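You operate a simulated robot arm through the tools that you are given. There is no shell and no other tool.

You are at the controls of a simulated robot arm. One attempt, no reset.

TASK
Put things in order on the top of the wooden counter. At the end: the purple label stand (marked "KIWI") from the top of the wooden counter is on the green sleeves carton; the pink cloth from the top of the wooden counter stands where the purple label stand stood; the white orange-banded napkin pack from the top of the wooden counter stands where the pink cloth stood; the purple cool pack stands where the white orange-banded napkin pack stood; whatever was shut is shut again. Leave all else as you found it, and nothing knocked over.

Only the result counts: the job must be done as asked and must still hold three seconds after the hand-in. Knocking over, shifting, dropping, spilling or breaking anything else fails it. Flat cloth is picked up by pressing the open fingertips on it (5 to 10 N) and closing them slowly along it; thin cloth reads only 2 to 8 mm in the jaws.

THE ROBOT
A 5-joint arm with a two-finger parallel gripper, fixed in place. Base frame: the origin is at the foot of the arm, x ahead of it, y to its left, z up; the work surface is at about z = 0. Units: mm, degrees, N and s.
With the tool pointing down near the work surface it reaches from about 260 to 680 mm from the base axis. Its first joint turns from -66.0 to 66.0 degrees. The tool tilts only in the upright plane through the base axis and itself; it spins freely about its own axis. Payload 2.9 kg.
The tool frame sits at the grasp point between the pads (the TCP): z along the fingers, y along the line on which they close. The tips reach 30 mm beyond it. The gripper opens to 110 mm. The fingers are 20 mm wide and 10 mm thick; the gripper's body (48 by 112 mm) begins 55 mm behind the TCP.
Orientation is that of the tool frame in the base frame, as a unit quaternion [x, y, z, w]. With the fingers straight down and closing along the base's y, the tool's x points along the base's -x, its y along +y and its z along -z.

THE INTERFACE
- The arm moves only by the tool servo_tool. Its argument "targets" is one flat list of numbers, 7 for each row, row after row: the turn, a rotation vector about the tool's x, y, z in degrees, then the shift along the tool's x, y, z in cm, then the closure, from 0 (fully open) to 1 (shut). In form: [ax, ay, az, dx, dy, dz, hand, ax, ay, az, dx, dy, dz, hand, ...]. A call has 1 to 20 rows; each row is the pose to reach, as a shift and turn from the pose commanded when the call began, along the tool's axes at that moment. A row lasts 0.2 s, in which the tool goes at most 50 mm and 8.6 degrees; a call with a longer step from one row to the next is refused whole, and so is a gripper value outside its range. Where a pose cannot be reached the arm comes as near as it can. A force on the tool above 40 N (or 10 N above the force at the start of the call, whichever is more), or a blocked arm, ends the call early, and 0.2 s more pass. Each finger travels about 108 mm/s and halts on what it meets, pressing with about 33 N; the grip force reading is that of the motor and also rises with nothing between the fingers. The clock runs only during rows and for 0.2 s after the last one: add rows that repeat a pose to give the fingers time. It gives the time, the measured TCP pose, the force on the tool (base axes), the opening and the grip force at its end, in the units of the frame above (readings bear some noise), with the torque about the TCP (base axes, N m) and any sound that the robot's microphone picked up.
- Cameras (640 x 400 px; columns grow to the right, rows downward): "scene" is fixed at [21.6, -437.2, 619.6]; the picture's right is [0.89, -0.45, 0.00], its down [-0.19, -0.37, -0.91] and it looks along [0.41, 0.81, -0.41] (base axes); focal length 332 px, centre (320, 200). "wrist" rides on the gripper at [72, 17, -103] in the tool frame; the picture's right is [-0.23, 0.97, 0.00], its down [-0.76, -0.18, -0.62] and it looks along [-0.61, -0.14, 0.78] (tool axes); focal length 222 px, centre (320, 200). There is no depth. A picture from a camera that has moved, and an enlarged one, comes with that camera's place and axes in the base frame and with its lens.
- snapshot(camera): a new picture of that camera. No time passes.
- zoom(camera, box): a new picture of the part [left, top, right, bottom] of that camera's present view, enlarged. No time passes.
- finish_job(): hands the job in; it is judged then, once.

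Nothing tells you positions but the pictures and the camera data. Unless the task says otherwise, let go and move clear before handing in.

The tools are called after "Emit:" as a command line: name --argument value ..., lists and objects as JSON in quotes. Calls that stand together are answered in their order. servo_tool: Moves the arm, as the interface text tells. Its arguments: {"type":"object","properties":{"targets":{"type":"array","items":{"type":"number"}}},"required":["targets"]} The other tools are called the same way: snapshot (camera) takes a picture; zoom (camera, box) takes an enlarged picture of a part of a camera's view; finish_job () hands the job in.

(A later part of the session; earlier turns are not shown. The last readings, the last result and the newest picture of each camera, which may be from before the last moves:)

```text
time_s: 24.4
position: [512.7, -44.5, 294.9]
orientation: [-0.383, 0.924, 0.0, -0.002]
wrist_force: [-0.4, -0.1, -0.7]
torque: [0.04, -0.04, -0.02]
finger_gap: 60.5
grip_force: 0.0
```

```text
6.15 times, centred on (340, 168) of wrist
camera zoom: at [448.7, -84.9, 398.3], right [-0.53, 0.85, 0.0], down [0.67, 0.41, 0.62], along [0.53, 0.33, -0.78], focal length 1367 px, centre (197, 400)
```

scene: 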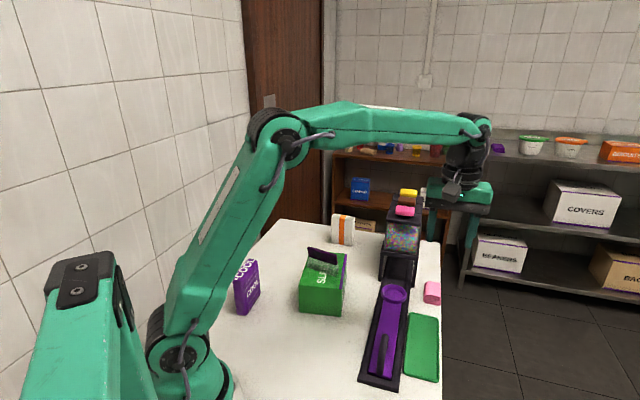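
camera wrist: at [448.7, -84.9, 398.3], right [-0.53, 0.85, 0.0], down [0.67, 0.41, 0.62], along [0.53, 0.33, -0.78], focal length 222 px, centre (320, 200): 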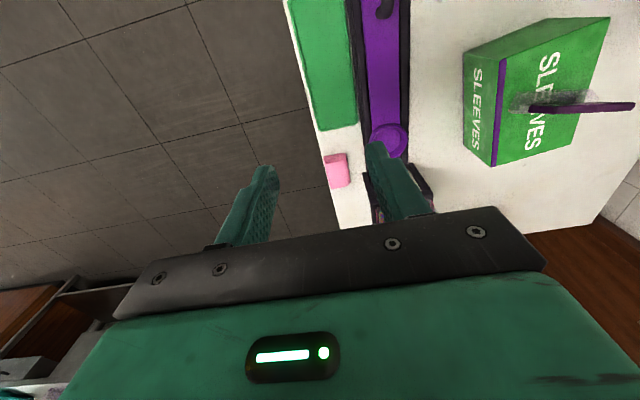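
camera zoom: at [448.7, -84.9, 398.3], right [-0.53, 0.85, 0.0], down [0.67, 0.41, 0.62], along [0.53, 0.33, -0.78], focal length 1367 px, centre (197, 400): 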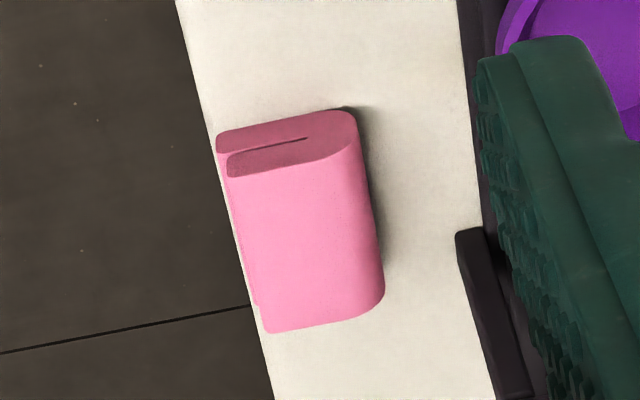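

The wrist view confirms the cloth centre near (627,70), with the dispenser's front leg near (610,124). I'll grip across the cloth's width, offset 14 mm away from the leg. First I'll move directly above at a safe height, then come part of the way down.

Emit:
servo_tool --targets '[0, 0, 0, -3.72, -0.02, 0, 0.45, 0, 0, 0, -7.44, -0.05, 0, 0.45, 0, 0, 0, -11.16, -0.08, 0, 0.45, 0, 0, 0, -14.88, -0.1, 0, 0.45, 0, 0, 0, -14.88, -0.1, 3.0, 0.45, 0, 0, 0, -14.88, -0.1, 7.0, 0.45, 0, 0, 0, -14.88, -0.1, 11.0, 0.45, 0, 0, 0, -14.88, -0.1, 14.5, 0.45, 0, 0, 0, -14.88, -0.1, 14.5, 0.45]'

Emit:
snapshot --camera "wrist"

Emit:
zoom --camera "scene" --box '[360, 130, 500, 320]'

```text
time_s: 26.4
position: [620.7, 60.9, 148.7]
orientation: [-0.383, 0.924, 0.0, -0.001]
wrist_force: [0.0, -0.8, -0.3]
torque: [0.0, -0.05, 0.01]
finger_gap: 60.4
grip_force: 0.0
```

```text
taken
camera wrist: at [556.0, 21.6, 252.5], right [-0.53, 0.85, 0.0], down [0.67, 0.41, 0.62], along [0.53, 0.33, -0.78], focal length 222 px, centre (320, 200)
```

wrist: 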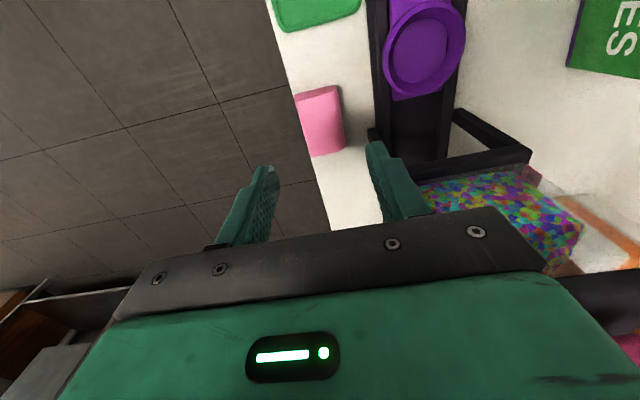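

```text
2.11 times, centred on (430, 225) of scene
camera zoom: at [21.6, -437.2, 619.6], right [0.89, -0.45, 0.0], down [-0.19, -0.37, -0.91], along [0.41, 0.81, -0.41], focal length 698 px, centre (88, 147)
```

zoom: 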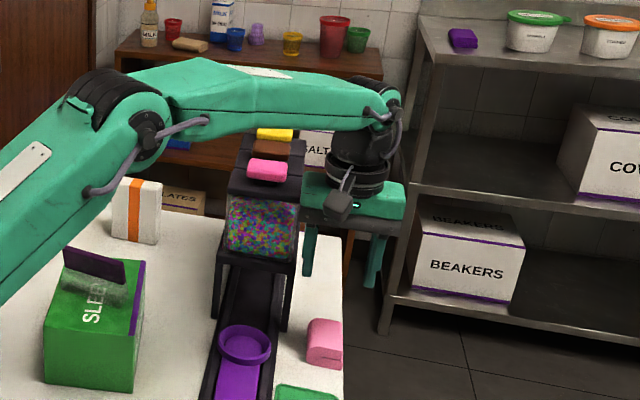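

Emit:
zoom --camera "wrist" --box '[240, 60, 440, 220]'

```text
2.50 times, centred on (340, 140) of wrist
camera zoom: at [556.0, 21.6, 252.5], right [-0.53, 0.85, 0.0], down [0.67, 0.41, 0.62], along [0.53, 0.33, -0.78], focal length 555 px, centre (270, 350)
```

zoom: 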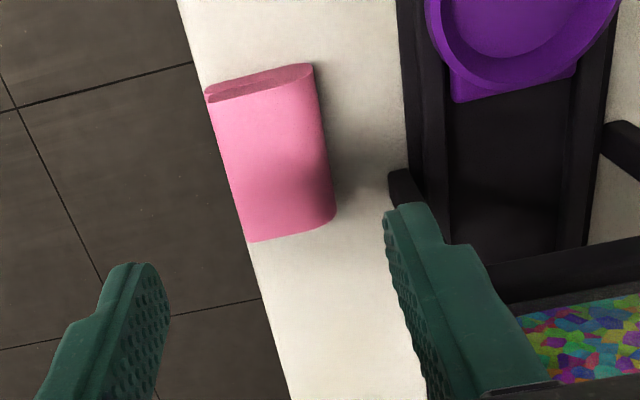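

The cloth sits between the open jaws. I'll shift 4 mm further from the leg, centre up, and go down to just above the surface.

Emit:
servo_tool --targets '[0, 0, 0, 0.2, 0.1, 2.5, 0.45, 0, 0, 0, 0.4, 0.18, 5.5, 0.45, 0, 0, 0, 0.4, 0.18, 8.5, 0.45, 0, 0, 0, 0.4, 0.18, 10.3, 0.45, 0, 0, 0, 0.4, 0.18, 11.1, 0.45, 0, 0, 0, 0.4, 0.18, 11.1, 0.45]'

Emit:
zoom --camera "wrist" --box '[200, 40, 440, 220]'

Emit:
zoom --camera "scene" --box '[370, 200, 460, 320]'

```text
time_s: 27.8
position: [614.4, 61.5, 39.9]
orientation: [-0.383, 0.924, 0.001, -0.001]
wrist_force: [-0.4, -0.5, 0.1]
torque: [-0.02, 0.05, 0.01]
finger_gap: 60.4
grip_force: 0.1
```

```text
2.22 times, centred on (320, 130) of wrist
camera zoom: at [550.6, 20.7, 142.9], right [-0.53, 0.85, 0.0], down [0.67, 0.41, 0.62], along [0.53, 0.33, -0.78], focal length 494 px, centre (320, 356)
```

zoom: 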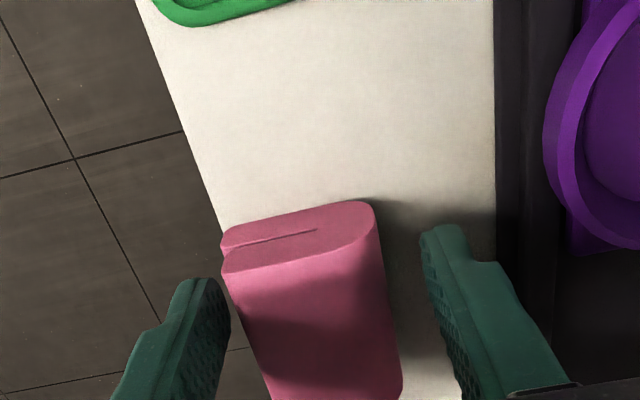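

```text
3.33 times, centred on (415, 260) of scene
camera zoom: at [21.6, -437.2, 619.6], right [0.89, -0.45, 0.0], down [-0.19, -0.37, -0.91], along [0.41, 0.81, -0.41], focal length 1105 px, centre (3, 0)
```

zoom: 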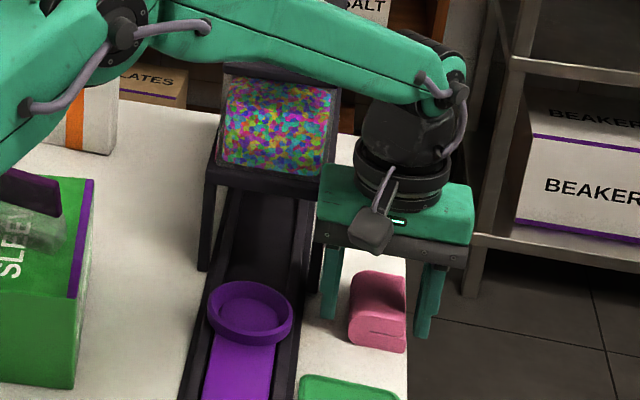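

Emit:
servo_tool --targets '[0, 0, 0, 0, -0.08, 0.3, 0.45, 0, 0, 0, 0, -0.1, 0.5, 0.5, 0, 0, 0, 0, -0.1, 0.5, 0.54, 0, 0, 0, 0, -0.1, 0.5, 0.57, 0, 0, 0, 0, -0.1, 0.5, 0.6, 0, 0, 0, 0, -0.1, 0.5, 0.63, 0, 0, 0, 0, -0.1, 0.5, 0.66, 0, 0, 0, 0, -0.1, 0.5, 0.7, 0, 0, 0, 0, -0.1, 0.5, 0.7]'

Emit:
zoom --camera "wrist" --box '[200, 40, 440, 220]'

```text
time_s: 29.8
position: [615.0, 59.2, 35.0]
orientation: [-0.383, 0.924, 0.001, -0.002]
wrist_force: [-0.3, -0.1, 1.2]
torque: [-0.04, 0.0, -0.02]
finger_gap: 44.4
grip_force: 33.2
```

```text
2.22 times, centred on (320, 130) of wrist
camera zoom: at [550.7, 20.1, 138.6], right [-0.53, 0.85, 0.0], down [0.67, 0.41, 0.62], along [0.53, 0.33, -0.78], focal length 494 px, centre (320, 356)
```

zoom: 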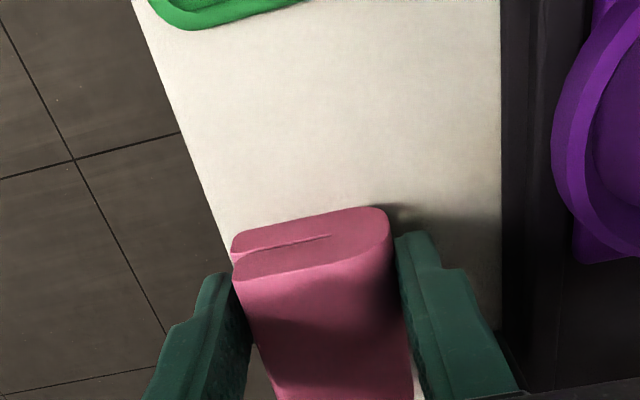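

The cloth is gripped firmly at 44 mm. I'll lift it straight up, well clear of the dispenser.

Emit:
servo_tool --targets '[0, 0, 0, 0, 0, -0.8, 0.8, 0, 0, 0, 0, 0, -2.5, 0.8, 0, 0, 0, 0, 0, -6.0, 0.8, 0, 0, 0, 0, 0, -10.0, 0.8, 0, 0, 0, 0, 0, -14.5, 0.8, 0, 0, 0, 0, 0, -19.0, 0.8, 0, 0, 0, 0, 0, -23.5, 0.8, 0, 0, 0, 0, 0, -27.5, 0.8, 0, 0, 0, 0, 0, -27.5, 0.8]'

Emit:
snapshot --camera "scene"

Emit:
snapshot --camera "wrist"

```text
time_s: 31.8
position: [612.8, 54.5, 308.1]
orientation: [-0.382, 0.924, 0.0, -0.002]
wrist_force: [-0.3, 0.1, -0.4]
torque: [-0.01, 0.01, -0.01]
finger_gap: 44.1
grip_force: 33.0
out of reach, approached as far as the arm can: row 8, 9
```

```text
taken
```

scene: 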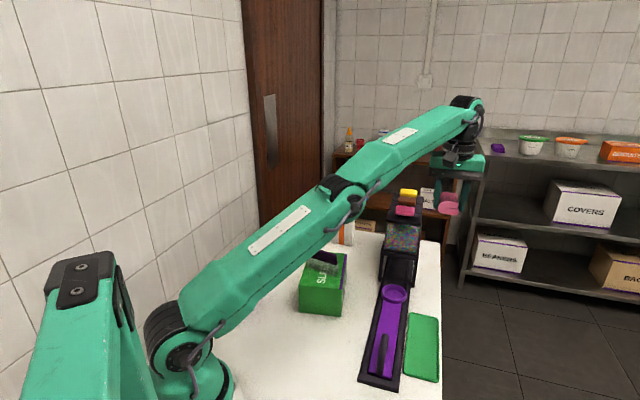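

```text
taken
camera wrist: at [549.5, 14.7, 411.4], right [-0.53, 0.85, 0.0], down [0.67, 0.41, 0.62], along [0.53, 0.33, -0.78], focal length 222 px, centre (320, 200)
```

wrist: 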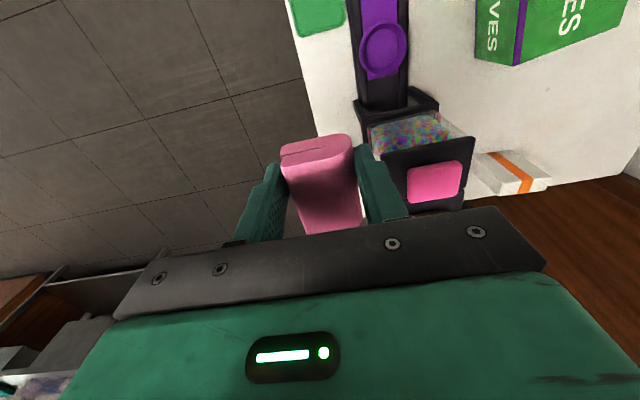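

The cloth is lifted and clear. I'll carry it across at this height to above the place where the stand stood.

Emit:
servo_tool --targets '[0, 0, 0, -0.93, 4.03, 0.07, 0.8, 0, 0, 0, -1.86, 8.06, 0.15, 0.8, 0, 0, 0, -2.79, 12.09, 0.22, 0.8, 0, 0, 0, -3.72, 16.12, 0.3, 0.8, 0, 0, 0, -4.65, 20.15, 0.36, 0.8, 0, 0, 0, -5.57, 24.18, 0.44, 0.8, 0, 0, 0, -6.5, 28.22, 0.5, 0.8, 0, 0, 0, -7.43, 32.25, 0.58, 0.8, 0, 0, 0, -8.36, 36.28, 0.65, 0.8, 0, 0, 0, -9.29, 40.31, 0.73, 0.8, 0, 0, 0, -10.22, 44.34, 0.8, 0.8, 0, 0, 0, -10.22, 44.34, 0.8, 0.8, 0, 0, 0, -10.22, 44.34, 0.8, 0.8]'

Emit:
snapshot --camera "scene"

Emit:
snapshot --camera "wrist"

```text
time_s: 34.6
position: [373.6, 441.9, 306.0]
orientation: [-0.381, 0.924, 0.001, 0.003]
wrist_force: [0.4, -0.2, -0.7]
torque: [0.01, 0.02, 0.0]
finger_gap: 44.3
grip_force: 32.8
```

```text
taken
```

scene: 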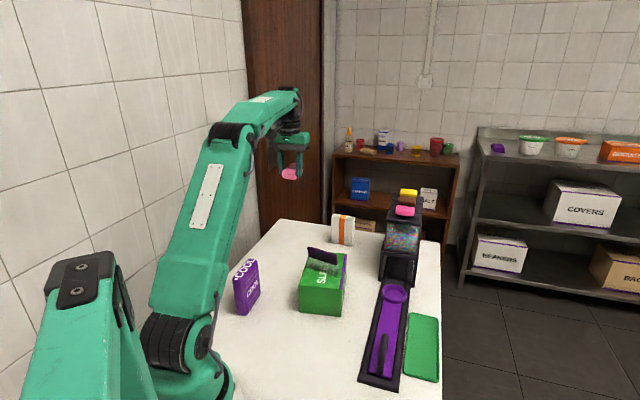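

```text
taken
camera wrist: at [307.8, 401.7, 408.9], right [-0.53, 0.85, 0.0], down [0.66, 0.41, 0.63], along [0.53, 0.33, -0.78], focal length 222 px, centre (320, 200)
```

wrist: 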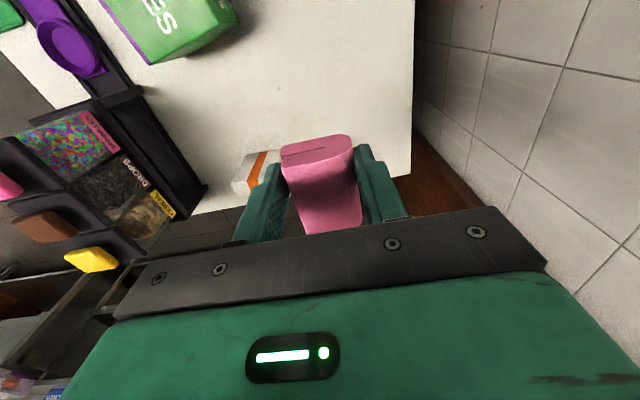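

Emit:
servo_tool --targets '[0, 0, 0, 0.1, 0.1, 4.5, 0.8, 0, 0, 0, 0.1, 0.1, 9.0, 0.8, 0, 0, 0, 0.1, 0.1, 13.5, 0.8, 0, 0, 0, 0.1, 0.1, 18.0, 0.8, 0, 0, 0, 0.1, 0.1, 21.5, 0.8, 0, 0, 0, 0.1, 0.1, 24.0, 0.8, 0, 0, 0, 0.1, 0.1, 25.5, 0.8, 0, 0, 0, 0.1, 0.1, 26.3, 0.8, 0, 0, 0, 0.1, 0.1, 26.3, 0.8, 0, 0, 0, 0.1, 0.1, 26.3, 0.8]'

Emit:
zoom --camera "scene" --box '[250, 190, 350, 270]'

```text
time_s: 36.8
position: [367.7, 445.9, 41.7]
orientation: [-0.383, 0.924, 0.001, 0.002]
wrist_force: [-0.1, 0.1, 0.2]
torque: [0.02, 0.0, -0.01]
finger_gap: 44.2
grip_force: 33.6
```

```text
5.00 times, centred on (300, 230) of scene
camera zoom: at [21.6, -437.2, 619.6], right [0.89, -0.45, 0.0], down [-0.19, -0.37, -0.91], along [0.41, 0.81, -0.41], focal length 1658 px, centre (420, 50)
```

zoom: 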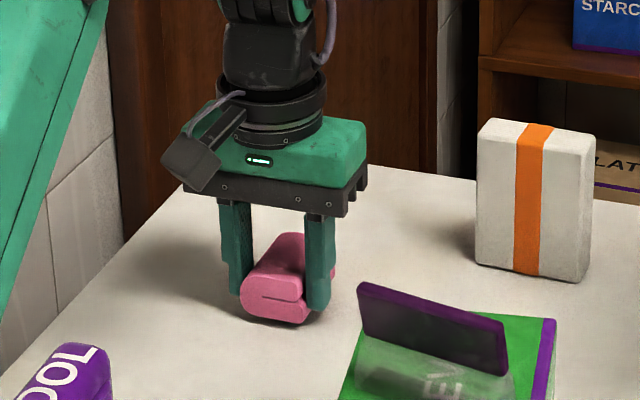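

Emit:
servo_tool --targets '[0, 0, 0, 0, 0, 0, 0.8]'

Emit:
servo_tool --targets '[0, 0, 0, 0, 0, 0, 0.8]'

```text
time_s: 37.2
position: [368.4, 445.4, 43.3]
orientation: [-0.382, 0.924, 0.001, 0.002]
wrist_force: [-0.1, -0.8, -1.5]
torque: [-0.01, -0.02, -0.01]
finger_gap: 44.2
grip_force: 32.7
```

```text
time_s: 37.6
position: [367.7, 446.3, 43.2]
orientation: [-0.382, 0.924, 0.001, 0.002]
wrist_force: [-0.5, 0.5, 0.0]
torque: [-0.02, 0.01, 0.01]
finger_gap: 44.1
grip_force: 33.2
```

Emit:
servo_tool --targets '[0, 0, 0, -0.18, -0.5, 0.3, 0.8, 0, 0, 0, -0.18, -0.5, 0.6, 0.8, 0, 0, 0, -0.18, -0.5, 0.6, 0.8]'

Emit:
zoom --camera "scene" --box '[250, 190, 350, 270]'

```text
time_s: 38.4
position: [372.7, 442.9, 37.3]
orientation: [-0.382, 0.924, 0.0, 0.003]
wrist_force: [-0.2, -0.4, -1.1]
torque: [0.0, 0.01, 0.01]
finger_gap: 44.2
grip_force: 32.1
```

```text
5.00 times, centred on (300, 230) of scene
camera zoom: at [21.6, -437.2, 619.6], right [0.89, -0.45, 0.0], down [-0.19, -0.37, -0.91], along [0.41, 0.81, -0.41], focal length 1658 px, centre (420, 50)
```

zoom: 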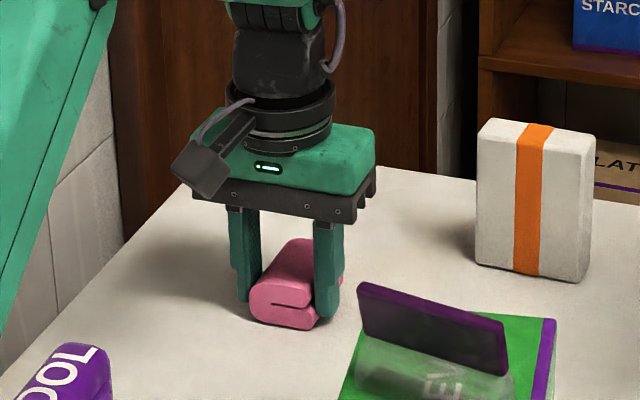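

Position now reads right, with the cloth centre near (382,452). I'll ease down the last couple of millimetres until contact shows.

Emit:
servo_tool --targets '[0, 0, 0, 0, 0, 0.1, 0.8, 0, 0, 0, 0, 0, 0.2, 0.8, 0, 0, 0, 0, 0, 0.2, 0.8]'

```text
time_s: 39.2
position: [372.2, 442.9, 35.8]
orientation: [-0.383, 0.924, 0.001, 0.003]
wrist_force: [-1.0, -1.6, 2.1]
torque: [-0.09, 0.08, 0.09]
finger_gap: 44.4
grip_force: 32.5
```

Emit:
servo_tool --targets '[0, 0, 0, 0, 0, 0, 0.58, 0, 0, 0, 0, 0, 0, 0.55, 0, 0, 0, 0, 0, 0, 0.5, 0, 0, 0, 0, 0, 0, 0.42, 0, 0, 0, 0, 0, 0, 0.42, 0, 0, 0, 0, 0, -2.0, 0.42, 0, 0, 0, 0, 0, -5.0, 0.42, 0, 0, 0, 0, 0, -9.0, 0.42, 0, 0, 0, 0, 0, -13.0, 0.42, 0, 0, 0, 0, 0, -13.0, 0.42]'

Emit:
zoom --camera "scene" --box '[250, 170, 350, 270]'

Emit:
snapshot --camera "wrist"

```text
time_s: 41.4
position: [375.4, 440.6, 165.8]
orientation: [-0.382, 0.924, 0.002, 0.002]
wrist_force: [0.3, 0.4, 0.5]
torque: [0.0, 0.0, 0.01]
finger_gap: 63.8
grip_force: 0.1
```

```text
4.00 times, centred on (300, 220) of scene
camera zoom: at [21.6, -437.2, 619.6], right [0.89, -0.45, 0.0], down [-0.19, -0.37, -0.91], along [0.41, 0.81, -0.41], focal length 1326 px, centre (400, 120)
```

zoom: 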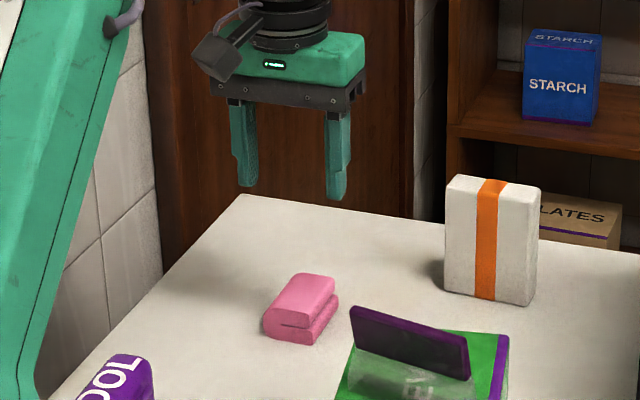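

```text
taken
camera wrist: at [309.1, 399.6, 267.5], right [-0.53, 0.85, 0.0], down [0.66, 0.41, 0.63], along [0.53, 0.33, -0.78], focal length 222 px, centre (320, 200)
```

wrist: 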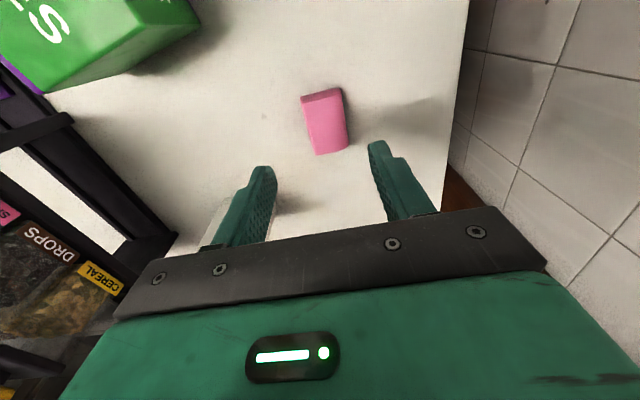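

The cloth now stands where the stand was, within a few mm by the scene camera. Next is the napkin pack at about r = 695, just past straight-down reach. I'll approach with the tool tilted about 12° outward, grip it across its width, set it upright closer in, then regrasp straight down for the final placement.

Emit:
servo_tool --targets '[0, 0, 0, 0, 0, -2.0, 0.3, 0.3, -2.4, 0.6, -1.86, -2.6, -3.0, 0.15, 0.6, -4.8, 1.2, -3.72, -5.2, -3.0, 0, 0.9, -7.2, 1.8, -5.57, -7.8, -2.8, 0, 1.2, -9.6, 2.4, -7.43, -10.4, -2.4, 0, 1.48, -11.9, 3, -9.29, -13.06, -1.92, 0, 1.48, -11.9, 3, -9.29, -13.06, -1.92, 0, 1.48, -11.9, 3, -9.29, -13.06, -1.92, 0]'

Emit:
snapshot --camera "wrist"

Emit:
snapshot --camera "scene"

```text
time_s: 43.2
position: [533.4, 414.0, 183.2]
orientation: [-0.355, 0.929, 0.03, 0.101]
wrist_force: [-0.3, -0.4, 0.1]
torque: [-0.04, -0.02, 0.0]
finger_gap: 109.9
grip_force: 0.0
```

```text
taken
camera wrist: at [451.0, 365.4, 268.1], right [-0.48, 0.87, 0.03], down [0.57, 0.28, 0.77], along [0.67, 0.39, -0.63], focal length 222 px, centre (320, 200)
```

wrist: 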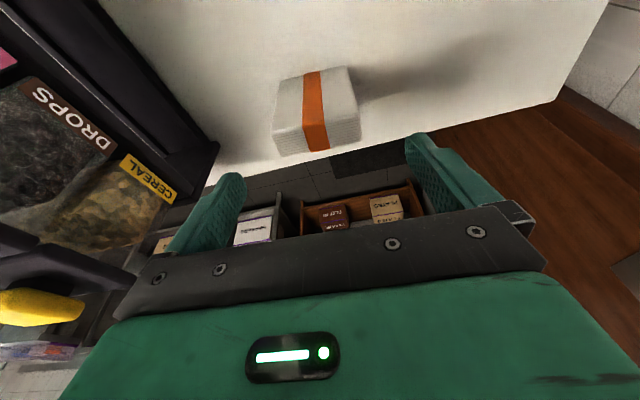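

```text
taken
```

scene: 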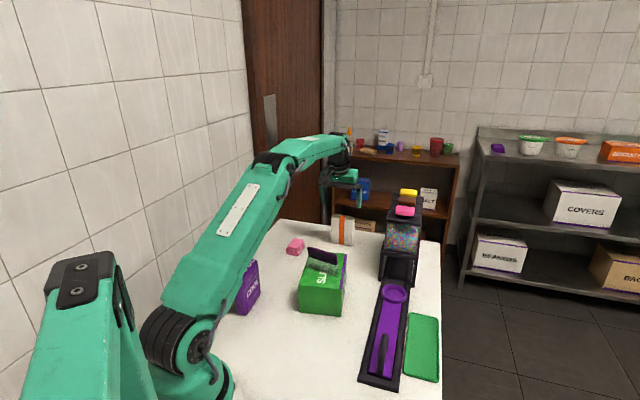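

Emit:
zoom --camera "wrist" --box '[240, 50, 400, 170]'

```text
3.33 times, centred on (320, 110) of wrist
camera zoom: at [451.0, 365.4, 268.1], right [-0.48, 0.87, 0.03], down [0.57, 0.28, 0.77], along [0.67, 0.39, -0.63], focal length 740 px, centre (320, 500)
```

zoom: 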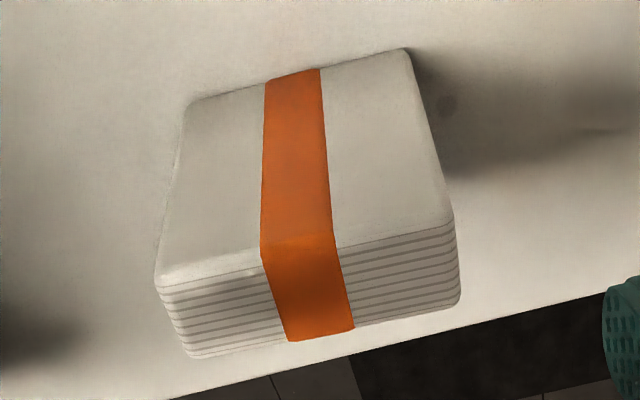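

The napkin pack centre measures about (551,425) and it is aligned with the jaws. I'll descend along the tool axis with the jaws fully open.

Emit:
servo_tool --targets '[0, 0, 0, 0.1, -0.1, 2.5, 0, 0, 0, 0, 0.2, -0.2, 5.0, 0, 0, 0, 0, 0.3, -0.2, 7.5, 0, 0, 0, 0, 0.4, -0.2, 9.5, 0, 0, 0, 0, 0.4, -0.2, 11.0, 0, 0, 0, 0, 0.4, -0.2, 11.7, 0, 0, 0, 0, 0.4, -0.2, 11.7, 0]'

Emit:
snapshot --camera "wrist"

Emit:
zoom --camera "scene" --box '[300, 170, 390, 260]'

```text
time_s: 44.8
position: [549.5, 425.6, 68.1]
orientation: [-0.355, 0.929, 0.031, 0.101]
wrist_force: [-0.1, -0.7, -0.5]
torque: [-0.01, 0.02, 0.01]
finger_gap: 109.8
grip_force: 0.0
```

```text
taken
camera wrist: at [466.4, 377.6, 153.5], right [-0.48, 0.87, 0.03], down [0.57, 0.28, 0.77], along [0.67, 0.39, -0.63], focal length 222 px, centre (320, 200)
```

wrist: 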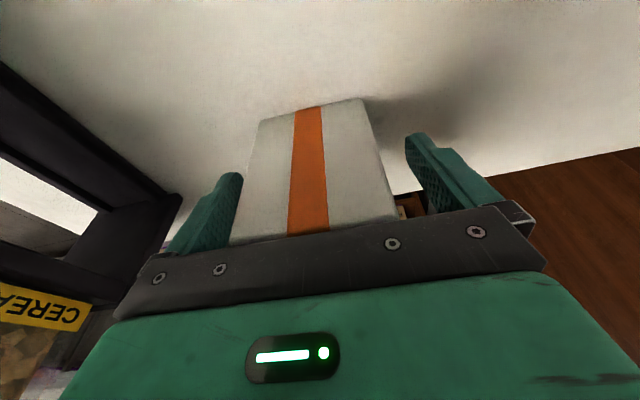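

```text
4.44 times, centred on (345, 215) of scene
camera zoom: at [21.6, -437.2, 619.6], right [0.89, -0.45, 0.0], down [-0.19, -0.37, -0.91], along [0.41, 0.81, -0.41], focal length 1474 px, centre (209, 133)
```

zoom: 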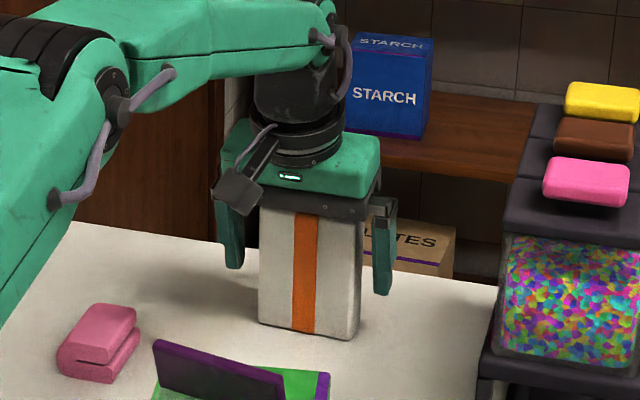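

Emit:
zoom --camera "wrist" --box '[200, 80, 460, 250]'

```text
2.35 times, centred on (330, 165) of wrist
camera zoom: at [466.4, 377.6, 153.5], right [-0.48, 0.87, 0.03], down [0.57, 0.28, 0.77], along [0.67, 0.39, -0.63], focal length 523 px, centre (296, 282)
```

zoom: 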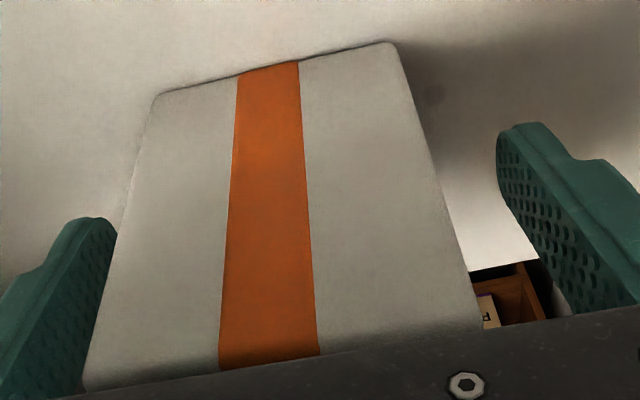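

Centred within 2 mm. I'll nudge over and close gently on the pack's ends.

Emit:
servo_tool --targets '[0, 0, 0, 0, -0.18, 0, 0.06, 0, 0, 0, 0, -0.18, 0, 0.12, 0, 0, 0, 0, -0.18, 0, 0.18, 0, 0, 0, 0, -0.18, 0, 0.23, 0, 0, 0, 0, -0.18, 0, 0.27, 0, 0, 0, 0, -0.18, 0, 0.3, 0, 0, 0, 0, -0.18, 0, 0.33, 0, 0, 0, 0, -0.18, 0, 0.36, 0, 0, 0, 0, -0.18, 0, 0.45, 0, 0, 0, 0, -0.18, 0, 0.45]'

Emit:
zoom --camera "scene" --box '[300, 170, 390, 260]'

```text
time_s: 47.0
position: [548.5, 425.2, 68.1]
orientation: [-0.355, 0.929, 0.031, 0.101]
wrist_force: [0.4, 0.0, 1.1]
torque: [0.0, 0.01, 0.04]
finger_gap: 77.3
grip_force: 33.0
```

```text
4.44 times, centred on (345, 215) of scene
camera zoom: at [21.6, -437.2, 619.6], right [0.89, -0.45, 0.0], down [-0.19, -0.37, -0.91], along [0.41, 0.81, -0.41], focal length 1474 px, centre (209, 133)
```

zoom: 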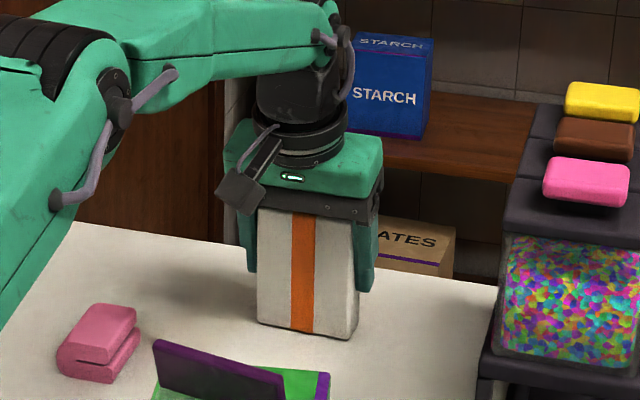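

The pack is gripped. I'll lift 40 mm, bring it 76 mm inward on the same bearing, and lower to just above the counter.

Emit:
servo_tool --targets '[0, 0, 0, -0.2, -0.02, -1.0, 0.5, 0, 0, 0, -0.5, -0.04, -2.4, 0.5, 0, 0, 0, -0.84, -0.06, -3.91, 0.5, 0, 0, 0, 1.0, 0.07, -4.31, 0.5, 0, 0, 0, 2.87, 0.2, -4.71, 0.5, 0, 0, 0, 4.72, 0.34, -5.1, 0.5, 0, 0, 0, 6.58, 0.47, -5.5, 0.5, 0, 0, 0, 6.58, 0.47, -5.5, 0.5, 0, 0, 0, 7.0, 0.5, -3.5, 0.5, 0, 0, 0, 7.32, 0.52, -2.1, 0.5, 0, 0, 0, 7.32, 0.52, -2.1, 0.5, 0, 0, 0, 7.32, 0.52, -2.1, 0.5]'

Emit:
zoom --camera "scene" --box '[280, 160, 390, 270]'

```text
time_s: 49.6
position: [492.5, 378.1, 72.9]
orientation: [-0.355, 0.929, 0.03, 0.101]
wrist_force: [0.1, 0.6, -0.3]
torque: [0.01, -0.01, 0.01]
finger_gap: 77.4
grip_force: 33.1
```

```text
3.64 times, centred on (335, 215) of scene
camera zoom: at [21.6, -437.2, 619.6], right [0.89, -0.45, 0.0], down [-0.19, -0.37, -0.91], along [0.41, 0.81, -0.41], focal length 1206 px, centre (266, 146)
```

zoom: 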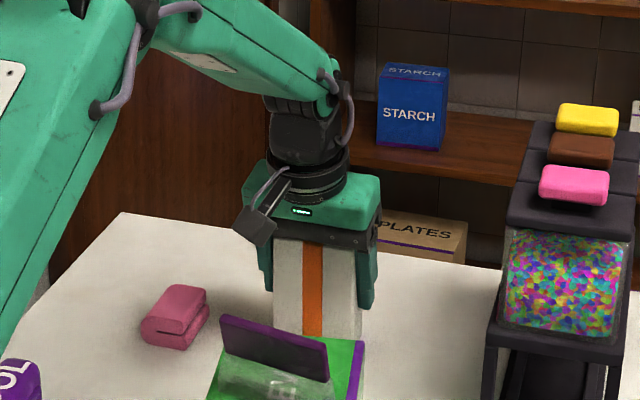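

Emit:
servo_tool --targets '[0, 0, 0, 0.04, 0, 0.2, 0.5, 0, 0, 0, 0.08, 0, 0.4, 0.5, 0, 0, 0, 0.08, 0, 0.4, 0.5]'

```text
time_s: 50.4
position: [491.0, 378.5, 68.3]
orientation: [-0.355, 0.929, 0.03, 0.101]
wrist_force: [0.2, 0.5, -0.5]
torque: [0.01, 0.03, 0.0]
finger_gap: 77.1
grip_force: 32.5
```

Emit:
servo_tool --targets '[0, 0, 0, 0.02, 0, 0.1, 0.5, 0, 0, 0, 0.02, 0, 0.1, 0.5]'

```text
time_s: 51.0
position: [490.0, 378.0, 68.0]
orientation: [-0.354, 0.929, 0.03, 0.102]
wrist_force: [-1.1, 0.3, 5.6]
torque: [0.16, 0.27, 0.06]
finger_gap: 77.3
grip_force: 32.5
```

It's touching down lightly. I'll release slowly and rise clear.

Emit:
servo_tool --targets '[0, 0, 0, 0, 0, 0, 0.28, 0, 0, 0, 0, 0, 0, 0.25, 0, 0, 0, 0, 0, 0, 0.2, 0, 0, 0, 0, 0, 0, 0.12, 0, 0, 0, 0, 0, 0, 0.03, 0, 0, 0, 0, 0, 0, 0.0, 0, 0, 0, 0, 0, -2.0, 0.0, 0, 0, 0, 0, 0, -5.0, 0.0, 0, 0, 0, 0, 0, -9.0, 0.0, 0, 0, 0, 0, 0, -13.0, 0.0, 0, 0, 0, 0, 0, -13.0, 0.0]'

Emit:
zoom --camera "scene" --box '[280, 160, 390, 270]'

Emit:
zoom --camera "wrist" --box '[200, 20, 440, 200]'

```text
time_s: 53.4
position: [468.4, 360.6, 196.1]
orientation: [-0.355, 0.929, 0.03, 0.101]
wrist_force: [-0.5, 0.6, -0.2]
torque: [0.0, -0.01, 0.0]
finger_gap: 109.9
grip_force: 0.0
```

```text
3.64 times, centred on (335, 215) of scene
camera zoom: at [21.6, -437.2, 619.6], right [0.89, -0.45, 0.0], down [-0.19, -0.37, -0.91], along [0.41, 0.81, -0.41], focal length 1206 px, centre (266, 146)
```

zoom: 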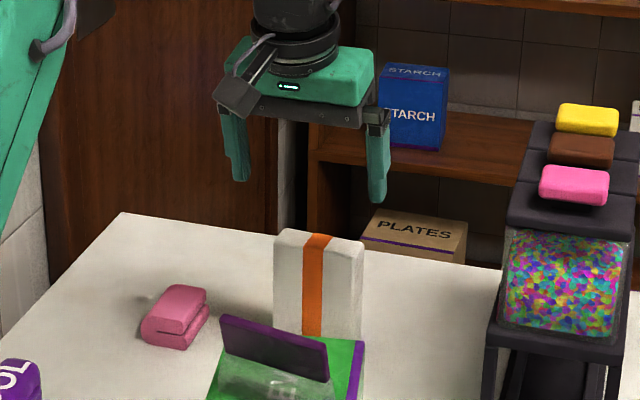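

```text
2.22 times, centred on (320, 110) of wrist
camera zoom: at [386.3, 311.8, 281.4], right [-0.48, 0.88, 0.03], down [0.57, 0.29, 0.77], along [0.67, 0.39, -0.63], focal length 494 px, centre (320, 400)
```

zoom: 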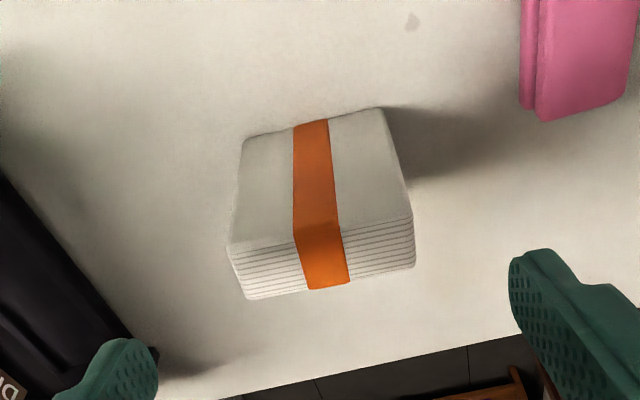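

The napkin pack stands upright closer in. I'll straighten the tool, then spin 90° to regrasp it across its thickness.

Emit:
servo_tool --targets '[-0.46, 6.0, 0, 0, 0, -0.5, 0.0, -0.93, 12.07, 0, 0, 0, -1.0, 0.0, -0.93, 12.07, 0, 0, 0, -1.0, 0.0]'

```text
time_s: 54.2
position: [467.4, 360.5, 205.9]
orientation: [-0.358, 0.934, 0.0, -0.001]
wrist_force: [-0.2, 0.1, -0.1]
torque: [0.03, -0.02, -0.01]
finger_gap: 110.0
grip_force: 0.0
```

Emit:
servo_tool --targets '[0, 0, 8.2, -0.3, 0.1, 0.1, 0.1, 0, 0, 16.4, -0.6, 0.2, 0.3, 0.2, 0, 0, 24.6, -0.9, 0.3, 0.4, 0.3, 0, 0, 32.8, -1.2, 0.4, 0.6, 0.4, 0, 0, 41, -1.5, 0.5, 0.7, 0.45, 0, 0, 49.2, -1.8, 0.6, 0.9, 0.45, 0, 0, 57.4, -2.1, 0.7, 1.0, 0.45, 0, 0, 65.6, -2.4, 0.8, 1.2, 0.45, 0, 0, 73.8, -2.7, 0.9, 1.3, 0.45, 0, 0, 82, -3.0, 1.0, 1.5, 0.45, 0, 0, 90, -3.14, 1.01, 1.6, 0.45, 0, 0, 90, -3.14, 1.01, 1.6, 0.45]'

Emit:
snapshot --camera "wrist"

Emit:
zoom --camera "wrist" --box '[220, 40, 420, 220]'

```text
time_s: 56.8
position: [484.1, 388.0, 189.5]
orientation: [0.408, 0.913, 0.001, 0.0]
wrist_force: [-0.4, 0.3, 0.4]
torque: [0.01, 0.02, -0.03]
finger_gap: 60.5
grip_force: 0.1
```

```text
taken
camera wrist: at [447.3, 452.8, 291.8], right [0.88, 0.48, 0.0], down [0.37, -0.69, 0.62], along [0.3, -0.55, -0.78], focal length 222 px, centre (320, 200)
```

wrist: 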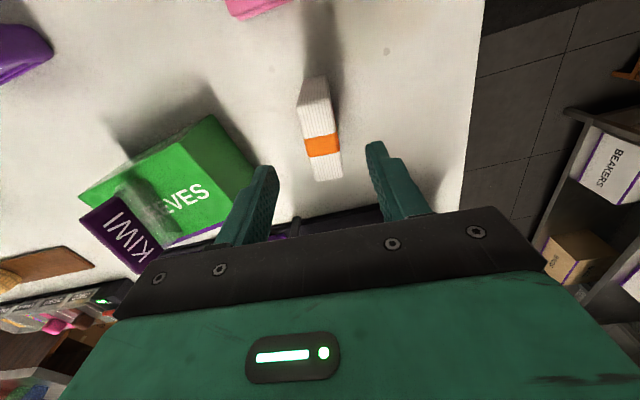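

```text
2.22 times, centred on (320, 130) of wrist
camera zoom: at [447.3, 452.8, 291.8], right [0.88, 0.48, 0.0], down [0.37, -0.69, 0.62], along [0.3, -0.55, -0.78], focal length 494 px, centre (320, 356)
```

zoom: 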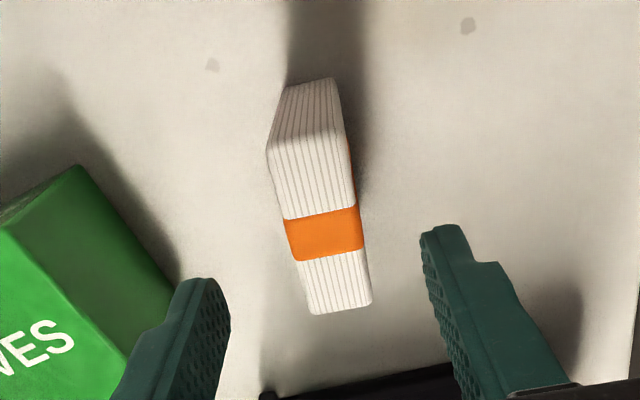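

The pack is centred between the jaws and aligned. I'll descend and close across its thickness.

Emit:
servo_tool --targets '[0, 0, 0, -0.2, -0.05, 3.0, 0.45, 0, 0, 0, -0.2, -0.05, 6.5, 0.45, 0, 0, 0, -0.2, -0.05, 9.5, 0.45, 0, 0, 0, -0.2, -0.05, 11.5, 0.45, 0, 0, 0, -0.2, -0.05, 12.1, 0.45, 0, 0, 0, -0.2, -0.05, 12.1, 0.5, 0, 0, 0, -0.2, -0.05, 12.1, 0.56, 0, 0, 0, -0.2, -0.05, 12.1, 0.62, 0, 0, 0, -0.2, -0.05, 12.1, 0.67, 0, 0, 0, -0.2, -0.05, 12.1, 0.7, 0, 0, 0, -0.2, -0.05, 12.1, 0.73, 0, 0, 0, -0.2, -0.05, 12.1, 0.76, 0, 0, 0, -0.2, -0.05, 12.1, 0.8, 0, 0, 0, -0.2, -0.05, 12.1, 0.85, 0, 0, 0, -0.2, -0.05, 12.1, 0.85]'

Emit:
zoom --camera "wrist" --box '[220, 40, 420, 240]'

Emit:
zoom --camera "scene" --box '[280, 160, 390, 270]'

```text
time_s: 60.0
position: [486.3, 387.5, 67.5]
orientation: [0.407, 0.913, 0.001, 0.0]
wrist_force: [-0.9, -0.8, 0.6]
torque: [0.04, 0.0, 0.04]
finger_gap: 29.3
grip_force: 32.8
```

```text
2.00 times, centred on (320, 140) of wrist
camera zoom: at [448.6, 451.2, 170.9], right [0.88, 0.48, 0.0], down [0.38, -0.69, 0.62], along [0.3, -0.55, -0.78], focal length 444 px, centre (320, 320)
```

zoom: 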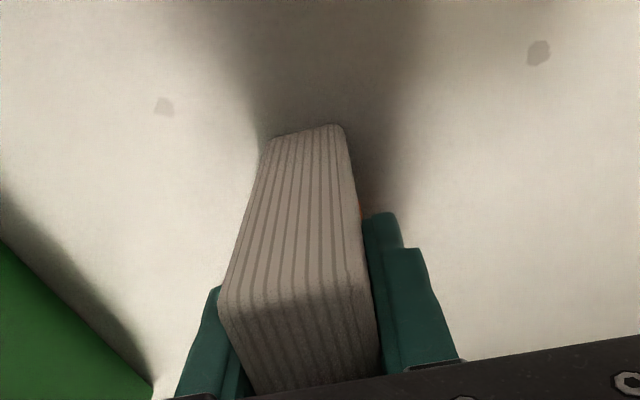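

```text
3.64 times, centred on (335, 215) of scene
camera zoom: at [21.6, -437.2, 619.6], right [0.89, -0.45, 0.0], down [-0.19, -0.37, -0.91], along [0.41, 0.81, -0.41], focal length 1206 px, centre (266, 146)
```

zoom: 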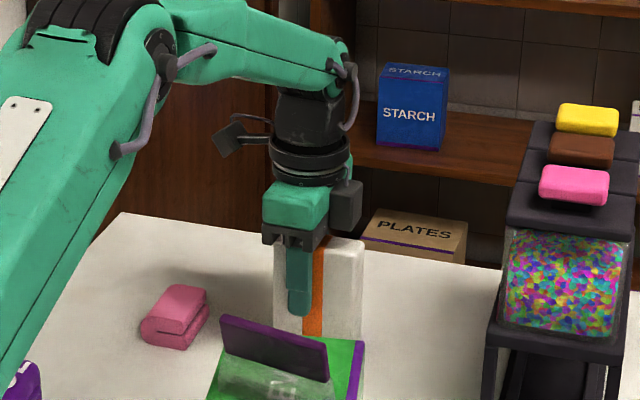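

Gripped at 29 mm. I'll lift it high, then route it in front of the dispenser rather than over it.

Emit:
servo_tool --targets '[0, 0, 0, 0, 0, -1.0, 0.9, 0, 0, 0, 0, 0, -4.0, 0.9, 0, 0, 0, 0, 0, -8.0, 0.9, 0, 0, 0, 0, 0, -12.5, 0.9, 0, 0, 0, 0, 0, -17.0, 0.9, 0, 0, 0, 0, 0, -20.5, 0.9, 0, 0, 0, 0, 0, -20.5, 0.9]'

Emit:
zoom --camera "scene" --box '[240, 60, 460, 320]'

```text
time_s: 61.6
position: [485.3, 385.3, 273.9]
orientation: [0.406, 0.914, 0.0, 0.0]
wrist_force: [-0.2, 0.1, -0.8]
torque: [0.0, -0.02, 0.01]
finger_gap: 29.3
grip_force: 32.3
```

```text
1.54 times, centred on (350, 190) of scene
camera zoom: at [21.6, -437.2, 619.6], right [0.89, -0.45, 0.0], down [-0.19, -0.37, -0.91], along [0.41, 0.81, -0.41], focal length 510 px, centre (274, 215)
```

zoom: 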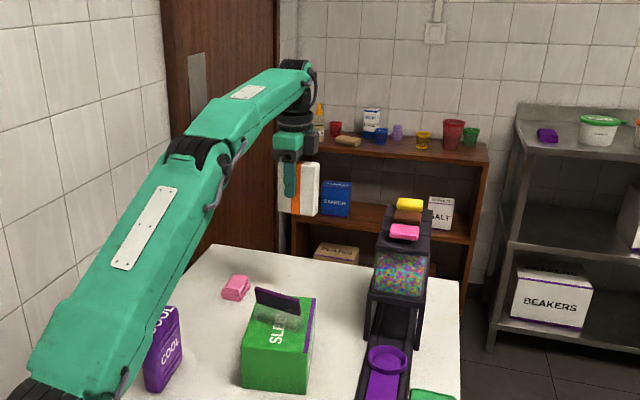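

Emit:
servo_tool --targets '[0, 0, -7.77, -0.99, -2.79, 0, 0.9, 0, 0, -15.5, -1.98, -5.59, 0, 0.9, 0, 0, -23.3, -2.97, -8.38, 0, 0.9, 0, 0, -31.1, -3.96, -11.17, 0, 0.9, 0, 0, -38.8, -4.95, -13.97, 0, 0.9, 0, 0, -46.6, -5.94, -16.76, 0, 0.9, 0, 0, -54.4, -9.3, -17.99, 0, 0.9, 0, 0, -62.1, -12.7, -19.2, 0, 0.9, 0, 0, -69.9, -16.07, -20.4, 0, 0.9, 0, 0, -77.7, -19.44, -21.7, 0, 0.9, 0, 0, -85.4, -22.8, -22.9, 0, 0.9, 0, 0, -93.2, -26.19, -24.12, 0, 0.9, 0, 0, -93.2, -26.19, -24.12, 0, 0.9]'

Emit:
snapshot --camera "scene"

Emit:
snapshot --camera "wrist"

```text
time_s: 64.4
position: [479.7, 30.8, 271.0]
orientation: [-0.384, 0.923, 0.0, -0.001]
wrist_force: [-0.8, 0.4, -0.9]
torque: [0.0, -0.03, -0.01]
finger_gap: 29.1
grip_force: 33.4
```

```text
taken
```

scene: 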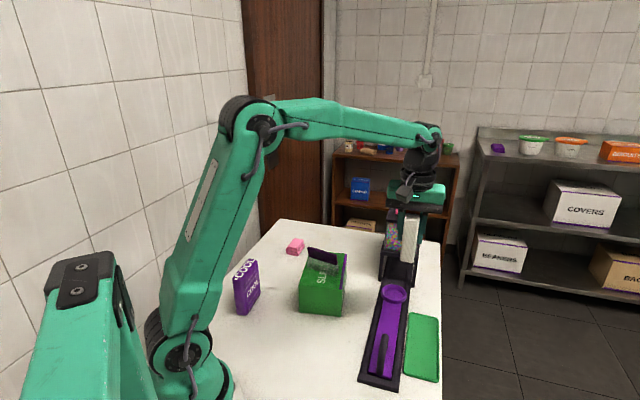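

```text
taken
camera wrist: at [417.1, -9.6, 373.0], right [-0.53, 0.85, 0.0], down [0.66, 0.42, 0.62], along [0.53, 0.33, -0.78], focal length 222 px, centre (320, 200)
```

wrist: 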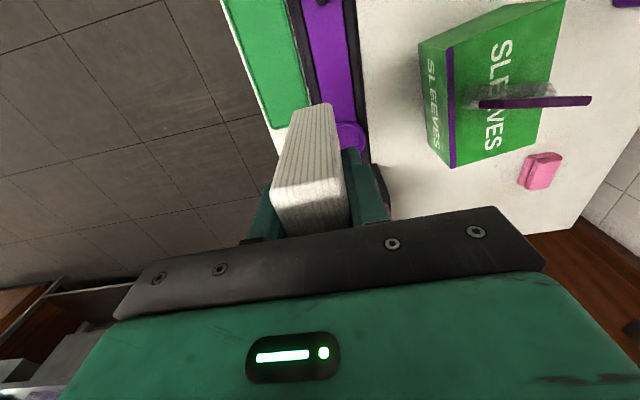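

Emit:
servo_tool --targets '[0, 0, 0, -0.93, -3.83, 0, 0.9, 0, 0, 0, -1.85, -7.65, 0, 0.9, 0, 0, 0, -5.1, -7.6, 1.0, 0.9, 0, 0, 0, -8.4, -7.55, 2.0, 0.9, 0, 0, 0, -11.67, -7.5, 3.0, 0.9, 0, 0, 0, -11.67, -7.5, 6.5, 0.9, 0, 0, 0, -11.67, -7.5, 10.0, 0.9, 0, 0, 0, -11.67, -7.5, 10.0, 0.9, 0, 0, 0, -11.67, -7.5, 10.0, 0.9]'

Emit:
zoom --camera "scene" --box '[360, 130, 500, 320]'

Emit:
snapshot --camera "wrist"

```text
time_s: 66.4
position: [617.0, 62.0, 172.3]
orientation: [-0.383, 0.924, 0.001, -0.001]
wrist_force: [-0.3, -0.8, -0.4]
torque: [0.01, -0.02, 0.02]
finger_gap: 29.5
grip_force: 33.3
```

```text
2.11 times, centred on (430, 225) of scene
camera zoom: at [21.6, -437.2, 619.6], right [0.89, -0.45, 0.0], down [-0.19, -0.37, -0.91], along [0.41, 0.81, -0.41], focal length 698 px, centre (88, 147)
```

zoom: 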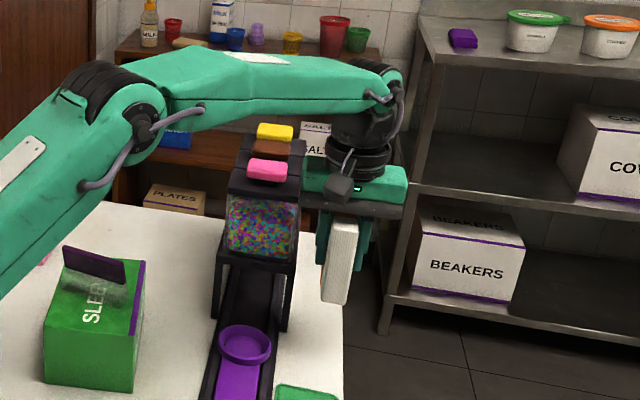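

```text
taken
camera wrist: at [552.9, 21.7, 273.9], right [-0.53, 0.85, 0.0], down [0.66, 0.41, 0.62], along [0.53, 0.33, -0.78], focal length 222 px, centre (320, 200)
```

wrist: 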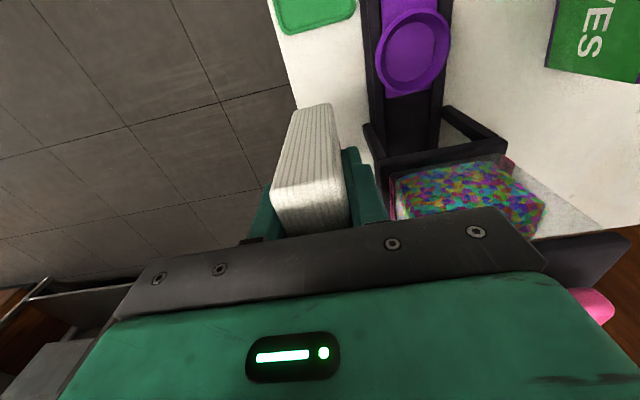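

Emit:
servo_tool --targets '[0, 0, 0, 0.15, 0, 3.0, 0.9, 0, 0, 0, 0.15, 0, 6.0, 0.9, 0, 0, 0, 0.15, 0, 8.5, 0.9, 0, 0, 0, 0.15, 0, 9.8, 0.9, 0, 0, 0, 0.15, 0, 9.8, 0.9, 0, 0, 0, 0.15, 0, 9.8, 0.9]'

Emit:
zoom --camera "scene" --box '[370, 200, 460, 320]'

Emit:
zoom --camera "wrist" --box '[220, 20, 460, 240]'

```text
time_s: 67.8
position: [615.2, 61.0, 70.8]
orientation: [-0.384, 0.923, 0.001, -0.001]
wrist_force: [0.1, 0.5, 0.3]
torque: [0.0, 0.0, 0.03]
finger_gap: 29.4
grip_force: 32.9
```

```text
3.33 times, centred on (415, 260) of scene
camera zoom: at [21.6, -437.2, 619.6], right [0.89, -0.45, 0.0], down [-0.19, -0.37, -0.91], along [0.41, 0.81, -0.41], focal length 1105 px, centre (3, 0)
```

zoom: 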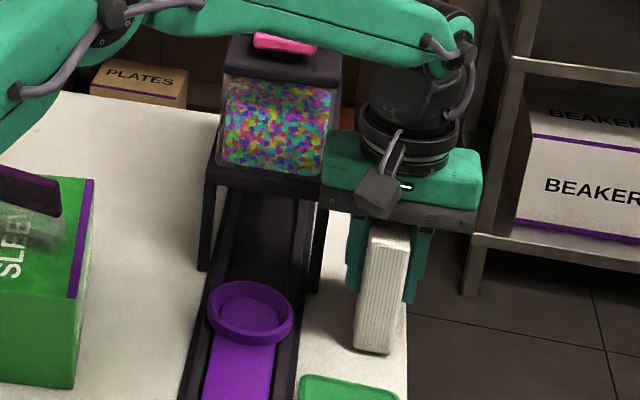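

```text
1.82 times, centred on (340, 130) of wrist
camera zoom: at [550.8, 20.1, 174.5], right [-0.53, 0.85, 0.0], down [0.67, 0.41, 0.62], along [0.53, 0.33, -0.78], focal length 404 px, centre (284, 327)
```

zoom: 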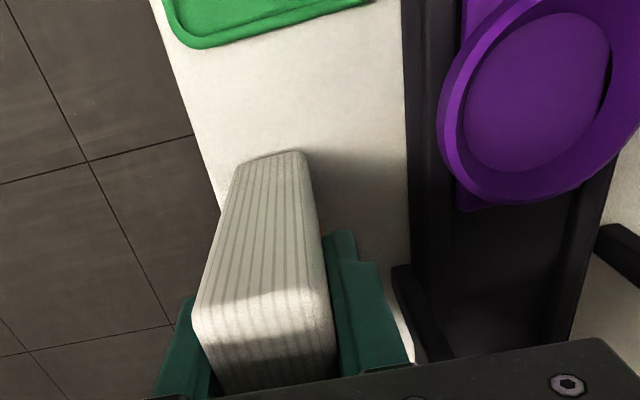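

Emit:
servo_tool --targets '[0, 0, 0, 0, 0, 0.15, 0.9, 0, 0, 0, 0, 0, 0.28, 0.9, 0, 0, 0, 0, 0, 0.28, 0.9]'

```text
time_s: 68.6
position: [616.1, 59.8, 69.7]
orientation: [-0.384, 0.924, 0.001, -0.001]
wrist_force: [0.7, 0.2, 0.2]
torque: [-0.02, 0.01, -0.02]
finger_gap: 29.2
grip_force: 33.2
```

Emit:
servo_tool --targets '[0, 0, 0, 0, 0, 0.1, 0.9, 0, 0, 0, 0, 0, 0.15, 0.9, 0, 0, 0, 0, 0, 0.15, 0.9]'

```text
time_s: 69.4
position: [614.0, 59.7, 68.1]
orientation: [-0.384, 0.923, 0.002, -0.001]
wrist_force: [-0.4, 0.1, -0.3]
torque: [-0.02, 0.0, 0.0]
finger_gap: 29.2
grip_force: 32.8
```

Emit:
servo_tool --targets '[0, 0, 0, 0, 0, 0.1, 0.9, 0, 0, 0, 0, 0, 0.1, 0.9]'

```text
time_s: 70.0
position: [614.6, 60.2, 67.4]
orientation: [-0.384, 0.923, 0.0, 0.0]
wrist_force: [1.7, 0.3, 1.7]
torque: [0.14, -0.17, 0.0]
finger_gap: 29.2
grip_force: 33.0
```

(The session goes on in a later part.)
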